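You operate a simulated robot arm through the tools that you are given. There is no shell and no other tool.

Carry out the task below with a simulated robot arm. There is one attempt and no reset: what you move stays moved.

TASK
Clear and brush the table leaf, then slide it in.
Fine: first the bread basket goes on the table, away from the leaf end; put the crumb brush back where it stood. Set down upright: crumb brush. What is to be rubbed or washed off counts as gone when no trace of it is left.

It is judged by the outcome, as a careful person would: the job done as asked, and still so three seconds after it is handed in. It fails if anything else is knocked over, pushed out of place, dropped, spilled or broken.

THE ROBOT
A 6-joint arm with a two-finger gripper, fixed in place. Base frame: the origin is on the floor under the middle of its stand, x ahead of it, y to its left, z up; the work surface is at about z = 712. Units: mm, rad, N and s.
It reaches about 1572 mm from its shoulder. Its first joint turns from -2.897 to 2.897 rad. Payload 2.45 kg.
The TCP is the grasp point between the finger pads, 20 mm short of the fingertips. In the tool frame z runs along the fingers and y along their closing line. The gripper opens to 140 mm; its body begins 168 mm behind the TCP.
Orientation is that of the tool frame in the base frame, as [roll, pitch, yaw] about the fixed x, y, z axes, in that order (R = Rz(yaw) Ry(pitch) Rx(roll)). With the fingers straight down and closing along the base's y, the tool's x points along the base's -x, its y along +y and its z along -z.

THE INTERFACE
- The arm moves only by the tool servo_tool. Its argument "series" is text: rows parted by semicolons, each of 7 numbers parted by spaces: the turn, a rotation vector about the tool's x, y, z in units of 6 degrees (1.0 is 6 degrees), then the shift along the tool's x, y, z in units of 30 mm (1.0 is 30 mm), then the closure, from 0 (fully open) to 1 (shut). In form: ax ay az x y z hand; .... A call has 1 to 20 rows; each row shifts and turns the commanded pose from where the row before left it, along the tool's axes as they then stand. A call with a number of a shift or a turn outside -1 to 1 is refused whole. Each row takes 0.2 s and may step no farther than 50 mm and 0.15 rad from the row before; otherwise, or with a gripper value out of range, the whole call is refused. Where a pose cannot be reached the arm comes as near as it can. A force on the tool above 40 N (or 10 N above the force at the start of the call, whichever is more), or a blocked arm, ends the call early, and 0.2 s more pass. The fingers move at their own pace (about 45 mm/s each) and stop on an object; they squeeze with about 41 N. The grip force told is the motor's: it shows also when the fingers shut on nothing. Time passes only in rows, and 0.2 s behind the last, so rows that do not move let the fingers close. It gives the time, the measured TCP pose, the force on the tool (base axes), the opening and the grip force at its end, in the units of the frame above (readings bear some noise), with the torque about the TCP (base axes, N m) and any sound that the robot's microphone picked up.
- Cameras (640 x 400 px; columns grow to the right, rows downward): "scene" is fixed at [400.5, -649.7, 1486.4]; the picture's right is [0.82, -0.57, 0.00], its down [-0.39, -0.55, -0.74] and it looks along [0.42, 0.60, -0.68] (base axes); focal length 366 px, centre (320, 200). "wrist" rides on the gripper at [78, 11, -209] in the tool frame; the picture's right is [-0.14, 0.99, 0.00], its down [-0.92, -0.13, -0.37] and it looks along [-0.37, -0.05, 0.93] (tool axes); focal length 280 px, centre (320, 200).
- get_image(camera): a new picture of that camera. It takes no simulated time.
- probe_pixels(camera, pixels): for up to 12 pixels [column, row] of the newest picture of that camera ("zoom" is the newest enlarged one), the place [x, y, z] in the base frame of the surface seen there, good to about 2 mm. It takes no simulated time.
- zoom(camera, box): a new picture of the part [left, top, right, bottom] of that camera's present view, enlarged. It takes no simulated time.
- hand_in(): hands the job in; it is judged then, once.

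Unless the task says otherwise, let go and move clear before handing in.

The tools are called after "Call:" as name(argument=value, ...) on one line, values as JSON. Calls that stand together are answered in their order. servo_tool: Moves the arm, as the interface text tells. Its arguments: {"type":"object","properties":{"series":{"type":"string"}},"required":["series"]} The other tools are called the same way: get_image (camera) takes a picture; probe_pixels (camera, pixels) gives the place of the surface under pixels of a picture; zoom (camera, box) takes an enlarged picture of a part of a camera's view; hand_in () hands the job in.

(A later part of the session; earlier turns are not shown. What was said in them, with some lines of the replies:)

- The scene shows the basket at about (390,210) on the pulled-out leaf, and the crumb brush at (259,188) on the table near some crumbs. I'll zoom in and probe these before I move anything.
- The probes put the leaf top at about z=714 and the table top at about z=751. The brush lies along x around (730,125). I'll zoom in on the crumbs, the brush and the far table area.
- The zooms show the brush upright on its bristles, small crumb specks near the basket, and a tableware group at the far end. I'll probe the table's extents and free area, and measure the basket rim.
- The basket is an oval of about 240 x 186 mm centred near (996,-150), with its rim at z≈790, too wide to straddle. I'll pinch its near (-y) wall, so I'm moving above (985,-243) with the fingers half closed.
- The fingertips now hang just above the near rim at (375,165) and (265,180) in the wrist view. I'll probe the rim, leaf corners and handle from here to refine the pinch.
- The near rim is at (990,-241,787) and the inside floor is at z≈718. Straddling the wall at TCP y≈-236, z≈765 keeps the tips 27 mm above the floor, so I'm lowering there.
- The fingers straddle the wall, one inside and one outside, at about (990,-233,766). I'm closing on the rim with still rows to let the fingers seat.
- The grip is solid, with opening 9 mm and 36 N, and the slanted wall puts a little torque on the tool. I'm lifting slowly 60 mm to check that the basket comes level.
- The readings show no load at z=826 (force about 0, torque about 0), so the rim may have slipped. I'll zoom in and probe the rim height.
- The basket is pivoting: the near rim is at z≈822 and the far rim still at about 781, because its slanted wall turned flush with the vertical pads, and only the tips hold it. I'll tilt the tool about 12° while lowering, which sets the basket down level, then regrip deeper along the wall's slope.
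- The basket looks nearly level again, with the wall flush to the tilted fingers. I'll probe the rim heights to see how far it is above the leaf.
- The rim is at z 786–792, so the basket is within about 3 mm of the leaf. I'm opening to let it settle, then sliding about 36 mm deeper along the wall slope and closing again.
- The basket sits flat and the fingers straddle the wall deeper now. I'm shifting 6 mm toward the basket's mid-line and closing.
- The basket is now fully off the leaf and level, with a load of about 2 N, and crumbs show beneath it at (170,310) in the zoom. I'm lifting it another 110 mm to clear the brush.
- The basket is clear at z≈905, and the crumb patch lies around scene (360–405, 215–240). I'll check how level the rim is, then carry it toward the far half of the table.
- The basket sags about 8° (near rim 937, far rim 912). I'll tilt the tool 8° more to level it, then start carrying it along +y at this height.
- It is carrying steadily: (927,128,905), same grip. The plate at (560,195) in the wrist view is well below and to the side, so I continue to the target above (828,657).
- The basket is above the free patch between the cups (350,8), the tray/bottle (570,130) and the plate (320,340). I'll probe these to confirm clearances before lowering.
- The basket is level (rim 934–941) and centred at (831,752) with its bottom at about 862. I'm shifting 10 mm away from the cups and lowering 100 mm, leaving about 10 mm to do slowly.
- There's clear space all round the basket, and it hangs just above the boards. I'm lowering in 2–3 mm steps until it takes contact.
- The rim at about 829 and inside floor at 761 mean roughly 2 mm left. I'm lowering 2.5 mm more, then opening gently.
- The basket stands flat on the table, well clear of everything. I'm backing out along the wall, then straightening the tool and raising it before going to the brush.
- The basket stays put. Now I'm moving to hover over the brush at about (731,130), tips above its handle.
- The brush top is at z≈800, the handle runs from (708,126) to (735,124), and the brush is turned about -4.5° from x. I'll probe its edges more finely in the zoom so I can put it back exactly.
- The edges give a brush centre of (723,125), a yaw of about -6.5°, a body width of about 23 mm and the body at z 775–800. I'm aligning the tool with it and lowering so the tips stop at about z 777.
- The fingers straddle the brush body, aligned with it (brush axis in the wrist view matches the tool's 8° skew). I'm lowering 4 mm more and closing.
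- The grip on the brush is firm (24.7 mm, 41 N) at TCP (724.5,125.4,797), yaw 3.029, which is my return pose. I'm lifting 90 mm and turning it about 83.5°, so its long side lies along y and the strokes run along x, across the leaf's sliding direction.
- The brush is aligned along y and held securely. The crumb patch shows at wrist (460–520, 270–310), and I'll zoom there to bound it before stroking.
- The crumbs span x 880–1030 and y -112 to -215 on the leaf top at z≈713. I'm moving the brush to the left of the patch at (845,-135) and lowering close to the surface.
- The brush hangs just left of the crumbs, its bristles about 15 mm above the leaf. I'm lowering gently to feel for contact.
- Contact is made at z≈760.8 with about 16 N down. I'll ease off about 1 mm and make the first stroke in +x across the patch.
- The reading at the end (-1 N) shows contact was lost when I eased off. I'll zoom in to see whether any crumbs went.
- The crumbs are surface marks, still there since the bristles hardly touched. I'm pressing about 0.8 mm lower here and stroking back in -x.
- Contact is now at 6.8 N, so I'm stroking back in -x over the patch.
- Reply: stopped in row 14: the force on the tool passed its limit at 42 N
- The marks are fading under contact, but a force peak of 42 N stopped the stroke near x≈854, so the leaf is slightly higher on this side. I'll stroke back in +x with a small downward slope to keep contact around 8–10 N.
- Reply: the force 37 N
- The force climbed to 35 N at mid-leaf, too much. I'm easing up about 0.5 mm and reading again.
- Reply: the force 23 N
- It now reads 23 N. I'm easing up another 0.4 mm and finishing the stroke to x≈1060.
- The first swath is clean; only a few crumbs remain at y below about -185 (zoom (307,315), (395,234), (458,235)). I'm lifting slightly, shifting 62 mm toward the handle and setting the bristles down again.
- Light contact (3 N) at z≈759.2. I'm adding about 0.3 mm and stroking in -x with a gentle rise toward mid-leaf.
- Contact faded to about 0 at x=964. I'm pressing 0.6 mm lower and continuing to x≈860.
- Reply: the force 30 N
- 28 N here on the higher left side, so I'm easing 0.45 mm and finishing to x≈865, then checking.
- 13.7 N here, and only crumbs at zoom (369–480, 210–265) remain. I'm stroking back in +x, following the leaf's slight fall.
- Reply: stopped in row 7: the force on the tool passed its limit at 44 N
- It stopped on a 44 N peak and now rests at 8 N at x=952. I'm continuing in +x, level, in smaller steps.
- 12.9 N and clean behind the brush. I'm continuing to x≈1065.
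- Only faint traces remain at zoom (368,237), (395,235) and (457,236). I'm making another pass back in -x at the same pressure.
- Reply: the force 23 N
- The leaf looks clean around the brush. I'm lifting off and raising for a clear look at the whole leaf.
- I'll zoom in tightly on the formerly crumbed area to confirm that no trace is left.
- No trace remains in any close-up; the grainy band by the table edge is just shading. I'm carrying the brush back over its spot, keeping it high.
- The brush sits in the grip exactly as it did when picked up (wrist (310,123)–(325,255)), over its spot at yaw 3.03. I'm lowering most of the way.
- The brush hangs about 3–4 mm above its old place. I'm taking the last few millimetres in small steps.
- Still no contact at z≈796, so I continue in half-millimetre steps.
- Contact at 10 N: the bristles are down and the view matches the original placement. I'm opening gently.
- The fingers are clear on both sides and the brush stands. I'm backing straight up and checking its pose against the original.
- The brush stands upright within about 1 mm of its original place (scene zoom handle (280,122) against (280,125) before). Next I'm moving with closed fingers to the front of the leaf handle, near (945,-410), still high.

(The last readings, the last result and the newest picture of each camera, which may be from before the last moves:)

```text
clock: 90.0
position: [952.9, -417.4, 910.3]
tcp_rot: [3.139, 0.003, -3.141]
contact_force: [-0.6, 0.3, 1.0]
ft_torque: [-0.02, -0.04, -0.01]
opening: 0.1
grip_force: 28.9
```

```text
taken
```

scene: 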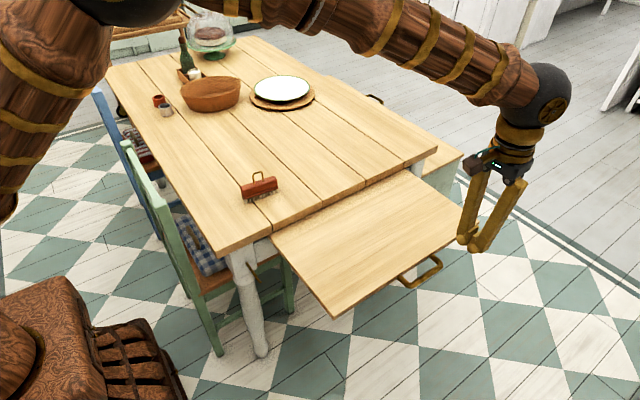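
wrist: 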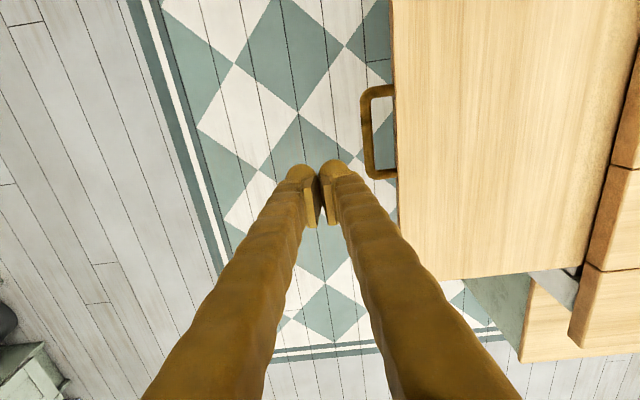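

The handle shows clearly at wrist (365,90)–(372,178). I'll probe it and the leaf edges to centre the push.

Call:
probe_pixels(camera="wrist", pixels=[[366, 95], [366, 130], [370, 172], [378, 90], [388, 177], [374, 130], [361, 130], [396, 60], [400, 250], [437, 277], [578, 265], [394, 140]])

Call:
zoom(camera="scene", box=[320, 200, 500, 330])

```text
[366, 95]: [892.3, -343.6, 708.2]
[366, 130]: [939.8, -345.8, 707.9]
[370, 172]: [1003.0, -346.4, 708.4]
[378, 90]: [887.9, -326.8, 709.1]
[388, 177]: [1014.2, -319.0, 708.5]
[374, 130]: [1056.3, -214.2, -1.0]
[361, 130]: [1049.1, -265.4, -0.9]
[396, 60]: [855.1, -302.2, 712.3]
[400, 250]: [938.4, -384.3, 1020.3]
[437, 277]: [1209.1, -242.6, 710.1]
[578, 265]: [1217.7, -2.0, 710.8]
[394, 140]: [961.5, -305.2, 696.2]
```

```text
3.08 times, centred on (410, 265) of scene
```

zoom: 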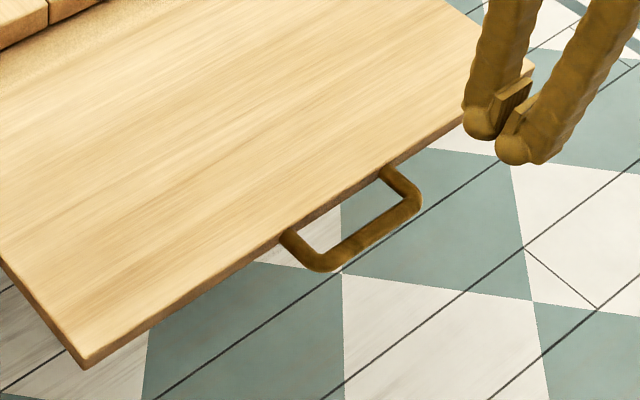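

The handle bar is at y≈-346, z≈702–708, x 888–1014, so its middle at x≈950 lines up with me. I'm lowering in front of it until the tips are at about z 682.

Call:
servo_tool(series="0 0 0 0.08 0 0.6 1; 0 0 0 0 0 1 1; 0 0 0 0 0 1 1; 0 0 0 0 0 1 1; 0 0 0 0 0 1 1; 0 0 0 0 0 1 1; 0 0 0 0 0 0.9 1; 0 0 0 0 0 0.45 1; 0 0 0 0 0 0 1")

Call:
get_image(camera="wrist")

Call:
zoom(camera="scene", box=[320, 200, 500, 330])

```text
clock: 92.0
position: [950.4, -417.0, 701.8]
tcp_rot: [3.14, 0.001, 3.14]
contact_force: [0.0, -0.1, 0.3]
ft_torque: [0.03, 0.01, 0.0]
opening: 0.1
grip_force: 29.8
```

```text
taken
```

wrist: 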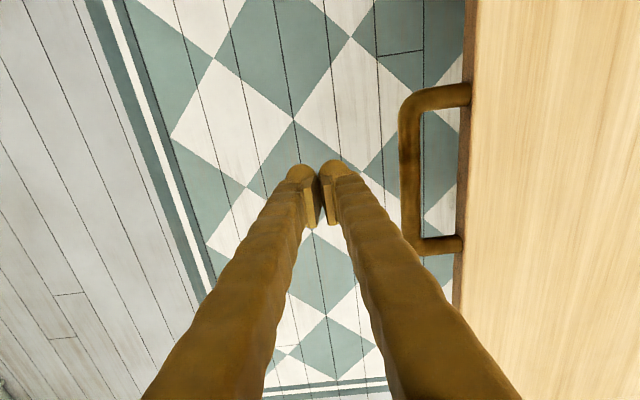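

```text
3.08 times, centred on (410, 265) of scene
```

zoom: 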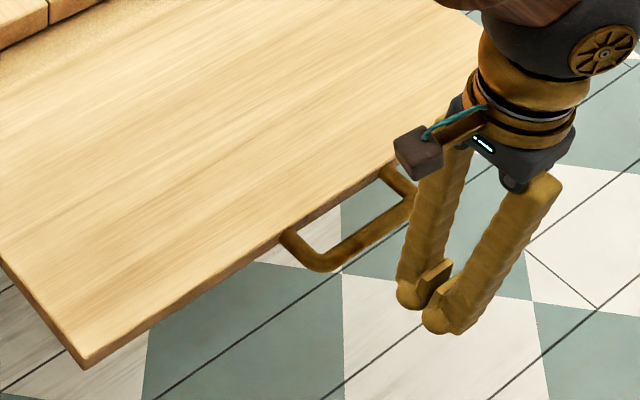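

The closed fingers stand just in front of the bar at (410,190). I'm moving in +y to touch the handle gently.

Call:
servo_tool(series="0 0 0 0 0.6 0 1; 0 0 0 0 0.5 0 1; 0 0 0 0 0.2 0 1; 0 0 0 0 0.2 0 1; 0 0 0 0 0.2 0 1; 0 0 0 0 0 0 1")

Call:
zoom(camera="scene", box=[320, 200, 500, 330])

```text
clock: 93.4
position: [950.5, -366.3, 702.8]
tcp_rot: [3.139, 0.001, 3.141]
contact_force: [1.1, -0.3, -0.1]
ft_torque: [0.03, 0.03, 0.01]
opening: 0.1
grip_force: 29.1
```

```text
3.08 times, centred on (410, 265) of scene
```

zoom: 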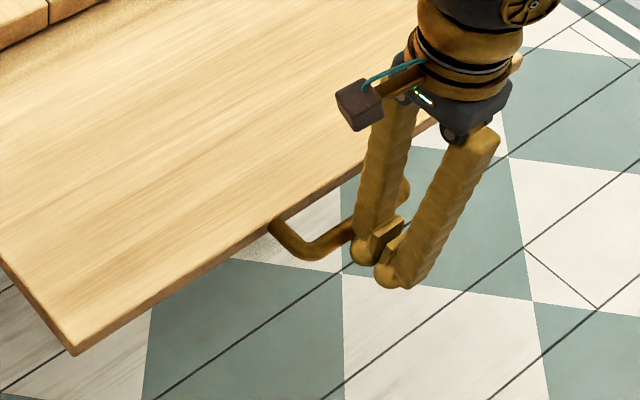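

The leaf has begun to slide (its corner moved from zoom (85,368) to (75,355)) with almost no resistance. I'm continuing the push at a steady pace.

Call:
servo_tool(series="0 0 0 0 0.3 0 1; 0 0 0 0 0.5 0 1; 0 0 0 0 0.5 0 1; 0 0 0 0 0.5 0 1; 0 0 0 0 0.5 0 1; 0 0 0 0 0.5 0 1; 0 0 0 0 0.5 0 1; 0 0 0 0 0.5 0 1; 0 0 0 0 0.5 0 1; 0 0 0 0 0.3 0 1; 0 0 0 0 0 0 1")

Call:
get_image(camera="scene")

Call:
get_image(camera="wrist")

```text
clock: 95.8
position: [949.4, -229.1, 702.3]
tcp_rot: [3.142, 0.002, -3.141]
contact_force: [0.1, 0.2, 0.4]
ft_torque: [-0.01, 0.0, -0.03]
opening: 0.1
grip_force: 29.6
```

```text
taken
```

scene: 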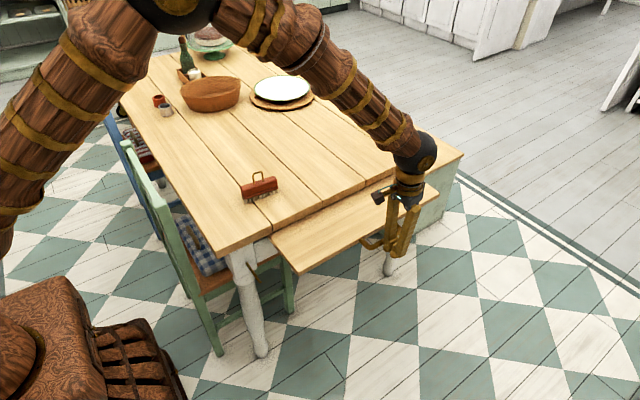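

```text
taken
```

wrist: 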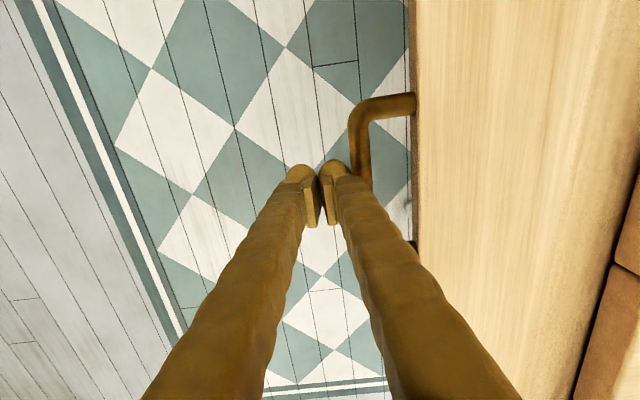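

The leaf follows the push and sits about halfway in, with everything on the table undisturbed. I'm continuing about 120 mm, then going slowly.

Call:
servo_tool(series="0 0 0 0 0.3 0 1; 0 0 0 0 0.5 0 1; 0 0 0 0 0.5 0 1; 0 0 0 0 0.5 0 1; 0 0 0 0 0.5 0 1; 0 0 0 0 0.5 0 1; 0 0 0 0 0.5 0 1; 0 0 0 0 0.5 0 1; 0 0 0 0 0.2 0 1; 0 0 0 0 0 0 1")

Call:
get_image(camera="scene")

Call:
get_image(camera="wrist")

```text
clock: 98.0
position: [951.4, -109.1, 701.6]
tcp_rot: [3.14, 0.001, -3.14]
contact_force: [0.0, -1.1, 0.5]
ft_torque: [0.04, -0.04, 0.01]
opening: 0.0
grip_force: 29.8
```

```text
taken
```

scene: 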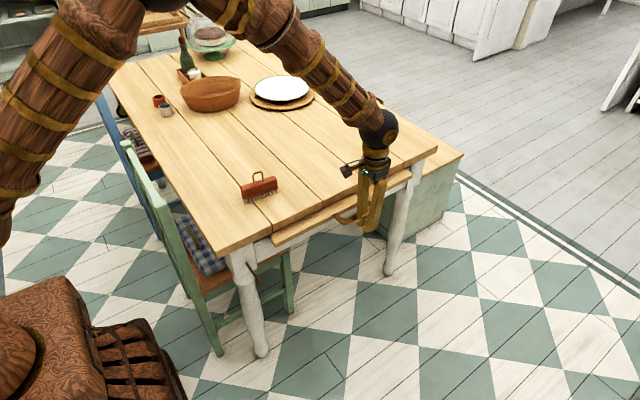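

```text
taken
```

wrist: 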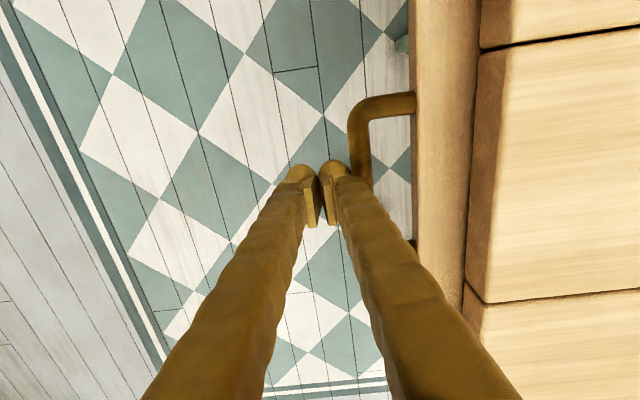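

About 40 mm of leaf still shows. I'm pushing the last part in small steps and watching for the stop.

Call:
servo_tool(series="0 0 0 0 0.2 0 1; 0 0 0 0 0.2 0 1; 0 0 0 0 0.2 0 1; 0 0 0 0 0.2 0 1; 0 0 0 0 0.2 0 1; 0 0 0 0 0 0 1")

Call:
get_image(camera="wrist")

Call:
zoom(camera="scene", box=[250, 140, 440, 270])

```text
clock: 99.4
position: [951.3, -79.3, 701.9]
tcp_rot: [3.139, 0.001, -3.141]
contact_force: [-5.5, -14.3, 4.3]
ft_torque: [0.11, -0.02, 0.12]
opening: 0.1
grip_force: 29.0
```

```text
taken
```

wrist: 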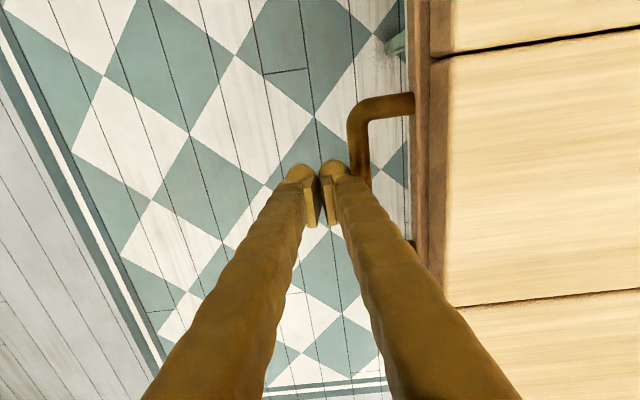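

```text
3.08 times, centred on (345, 205) of scene
```

zoom: 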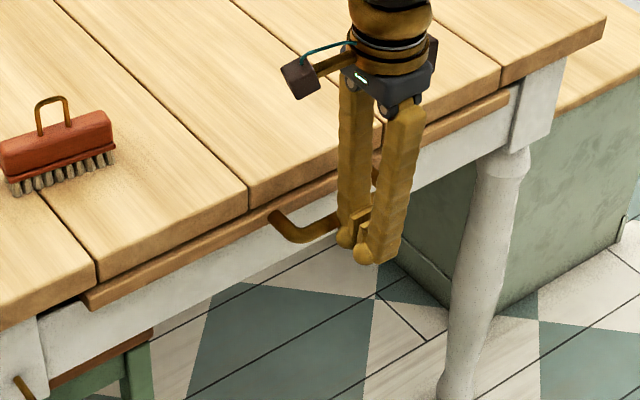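

A 14 N reaction along -y suggests the leaf has reached its stop. I'll probe the leaf's front edge against the table edge.

Call:
probe_pixels(camera="wrist", pixels=[[420, 60], [422, 150], [412, 150], [428, 150], [440, 150], [445, 250], [365, 130], [408, 150], [432, 60]])

Call:
zoom(camera="wrist", box=[340, 20, 480, 300])

```text
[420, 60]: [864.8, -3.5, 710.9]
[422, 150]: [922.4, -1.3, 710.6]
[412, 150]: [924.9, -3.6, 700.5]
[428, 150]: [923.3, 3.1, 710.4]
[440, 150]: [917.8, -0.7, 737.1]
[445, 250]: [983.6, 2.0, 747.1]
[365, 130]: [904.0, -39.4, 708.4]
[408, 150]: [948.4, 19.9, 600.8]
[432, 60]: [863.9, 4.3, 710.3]
```

```text
1.43 times, centred on (410, 160) of wrist
```

zoom: 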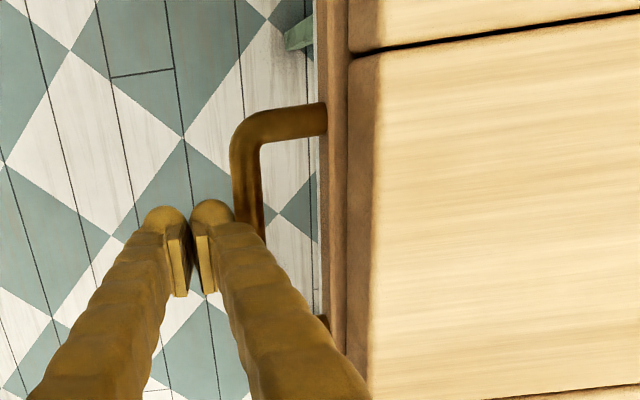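

The leaf's front edge is at y≈-3, flush with the table edge at y≈0, and it has travelled about 305 mm. I'll nudge 2 mm more to confirm that it's hard against its stop.

Call:
servo_tool(series="0 0 0 0 0.03 0 1; 0 0 0 0 0.03 0 1; 0 0 0 0 0 0 1")

```text
clock: 100.1
position: [948.9, -79.5, 702.3]
tcp_rot: [3.141, 0.002, 3.141]
contact_force: [1.6, -7.8, 1.3]
ft_torque: [0.02, 0.0, -0.06]
opening: 0.0
grip_force: 28.8
stopped in row 3: the force on the tool passed its limit at 42 N (the readings are from after the stop); the commanded pose is now the measured one
```

The force rose at once to its limit with no movement, so the leaf is fully in. I'm backing straight away in -y, then rising clear.

Call:
servo_tool(series="0 0 0 0 -0.3 0 1; 0 0 0 0 -0.7 0 1; 0 0 0 0 -1 0 1; 0 0 0 0 -1 0 1; 0 0 0 0 -1 -0.5 1; 0 0 0 0 -0.5 -1 1; 0 0 0 0 0 -1 1; 0 0 0 0 0 -1 1; 0 0 0 0 0 -1 1; 0 0 0 0 0 -1 0.8; 0 0 0 0 0 -1 0.6; 0 0 0 0 0 -1 0.5; 0 0 0 0 0 -1 0.5; 0 0 0 0 0 0 0.5")

Call:
get_image(camera="scene")

Call:
get_image(camera="wrist")

```text
clock: 103.1
position: [949.7, -214.2, 957.0]
tcp_rot: [3.14, 0.003, -3.141]
contact_force: [0.0, 0.5, 0.1]
ft_torque: [-0.01, -0.02, -0.02]
opening: 69.7
grip_force: 0.0
```

```text
taken
```

scene: 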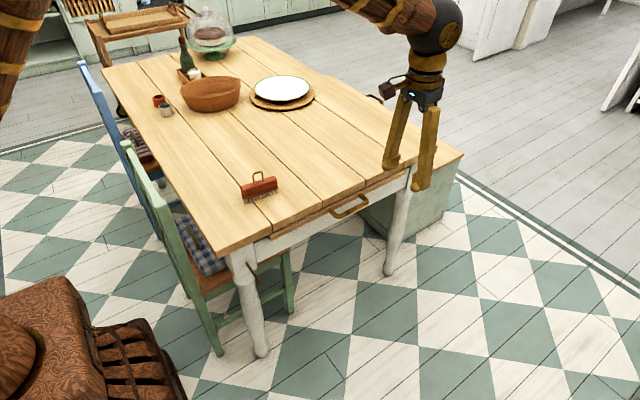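

```text
taken
```

wrist: 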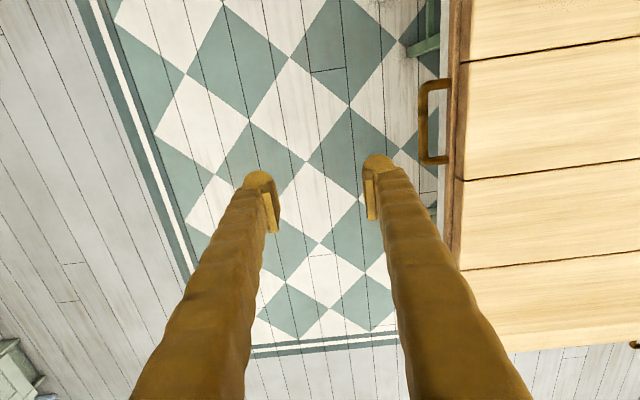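

The leaf is in with only its handle showing, at (350,208). The basket and brush are in place, and I'll take final close-ups to verify.

Call:
zoom(camera="scene", box=[215, 150, 435, 270])

Call:
zoom(camera="scene", box=[90, 20, 330, 150])

Call:
probe_pixels(camera="wrist", pixels=[[422, 120], [452, 120], [458, 120], [463, 120], [450, 40], [455, 200]])

Call:
zoom(camera="scene", box=[230, 160, 290, 210])

```text
2.91 times, centred on (325, 210) of scene
```

zoom: 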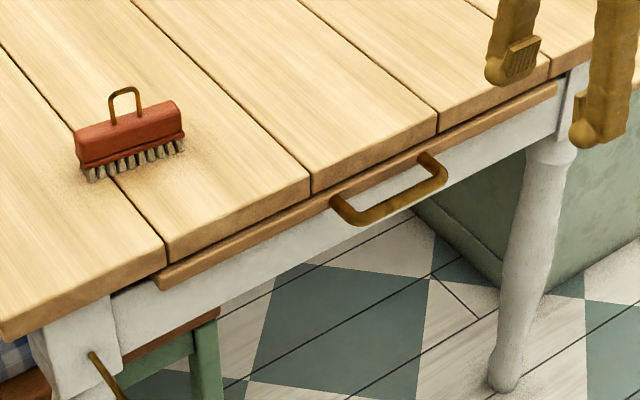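

```text
2.67 times, centred on (210, 85) of scene
```

zoom: 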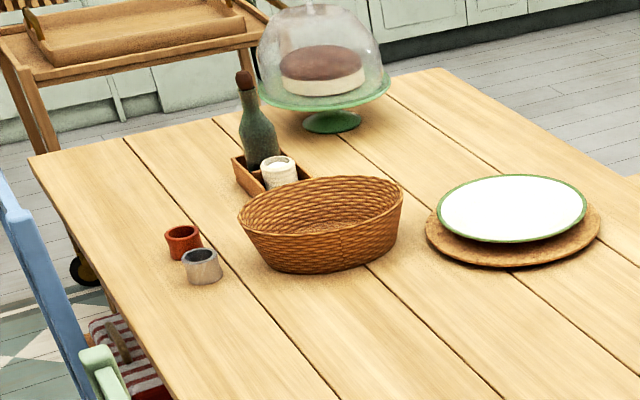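

```text
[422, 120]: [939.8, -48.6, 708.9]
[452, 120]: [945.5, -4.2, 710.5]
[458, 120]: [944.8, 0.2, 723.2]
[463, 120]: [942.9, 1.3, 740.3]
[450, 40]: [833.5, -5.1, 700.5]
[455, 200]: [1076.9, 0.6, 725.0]
```

```text
8.00 times, centred on (260, 185) of scene
```

zoom: 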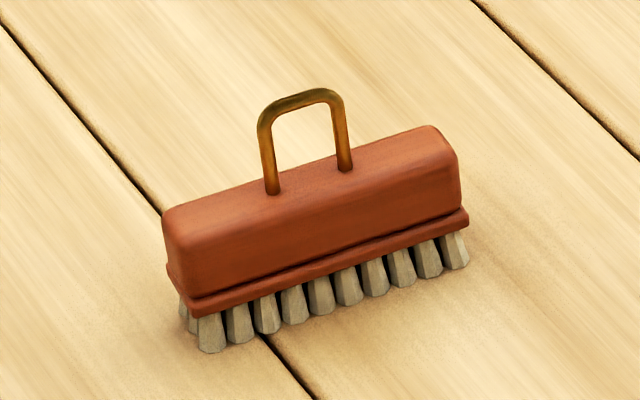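

Final pictures: the leaf is fully in (edge at y≈-4, only the handle at (350,208) protruding). The brush stands upright on its old spot, and the basket sits flat on the far half of the table with the cups, tray and plate undisturbed. The gripper is empty and clear, so I'm handing in.

Call:
hand_in()

```text
The job is handed in.
```

The table leaf is cleared, brushed clean and slid fully in, and I've handed the job in. I haven't seen the judge's result.

- **Bread basket:** it stands flat on the far half of the table, between the cups and the plate, touching neither. On the first lift it tipped and slipped in the grip, so I set it back down and took a deeper hold before moving it. It was never dropped.
- **Leaf:** close-ups taken after brushing show no trace of the crumbs. I then pushed the leaf in until it would go no further. Its front edge is within about 5 mm of the table edge, with only the handle sticking out.
- **Crumb brush:** it is back upright on its old spot, within 1–2 mm of where it stood and at the same angle.

Nothing else on the table moved, and the gripper was empty and clear before I handed in.
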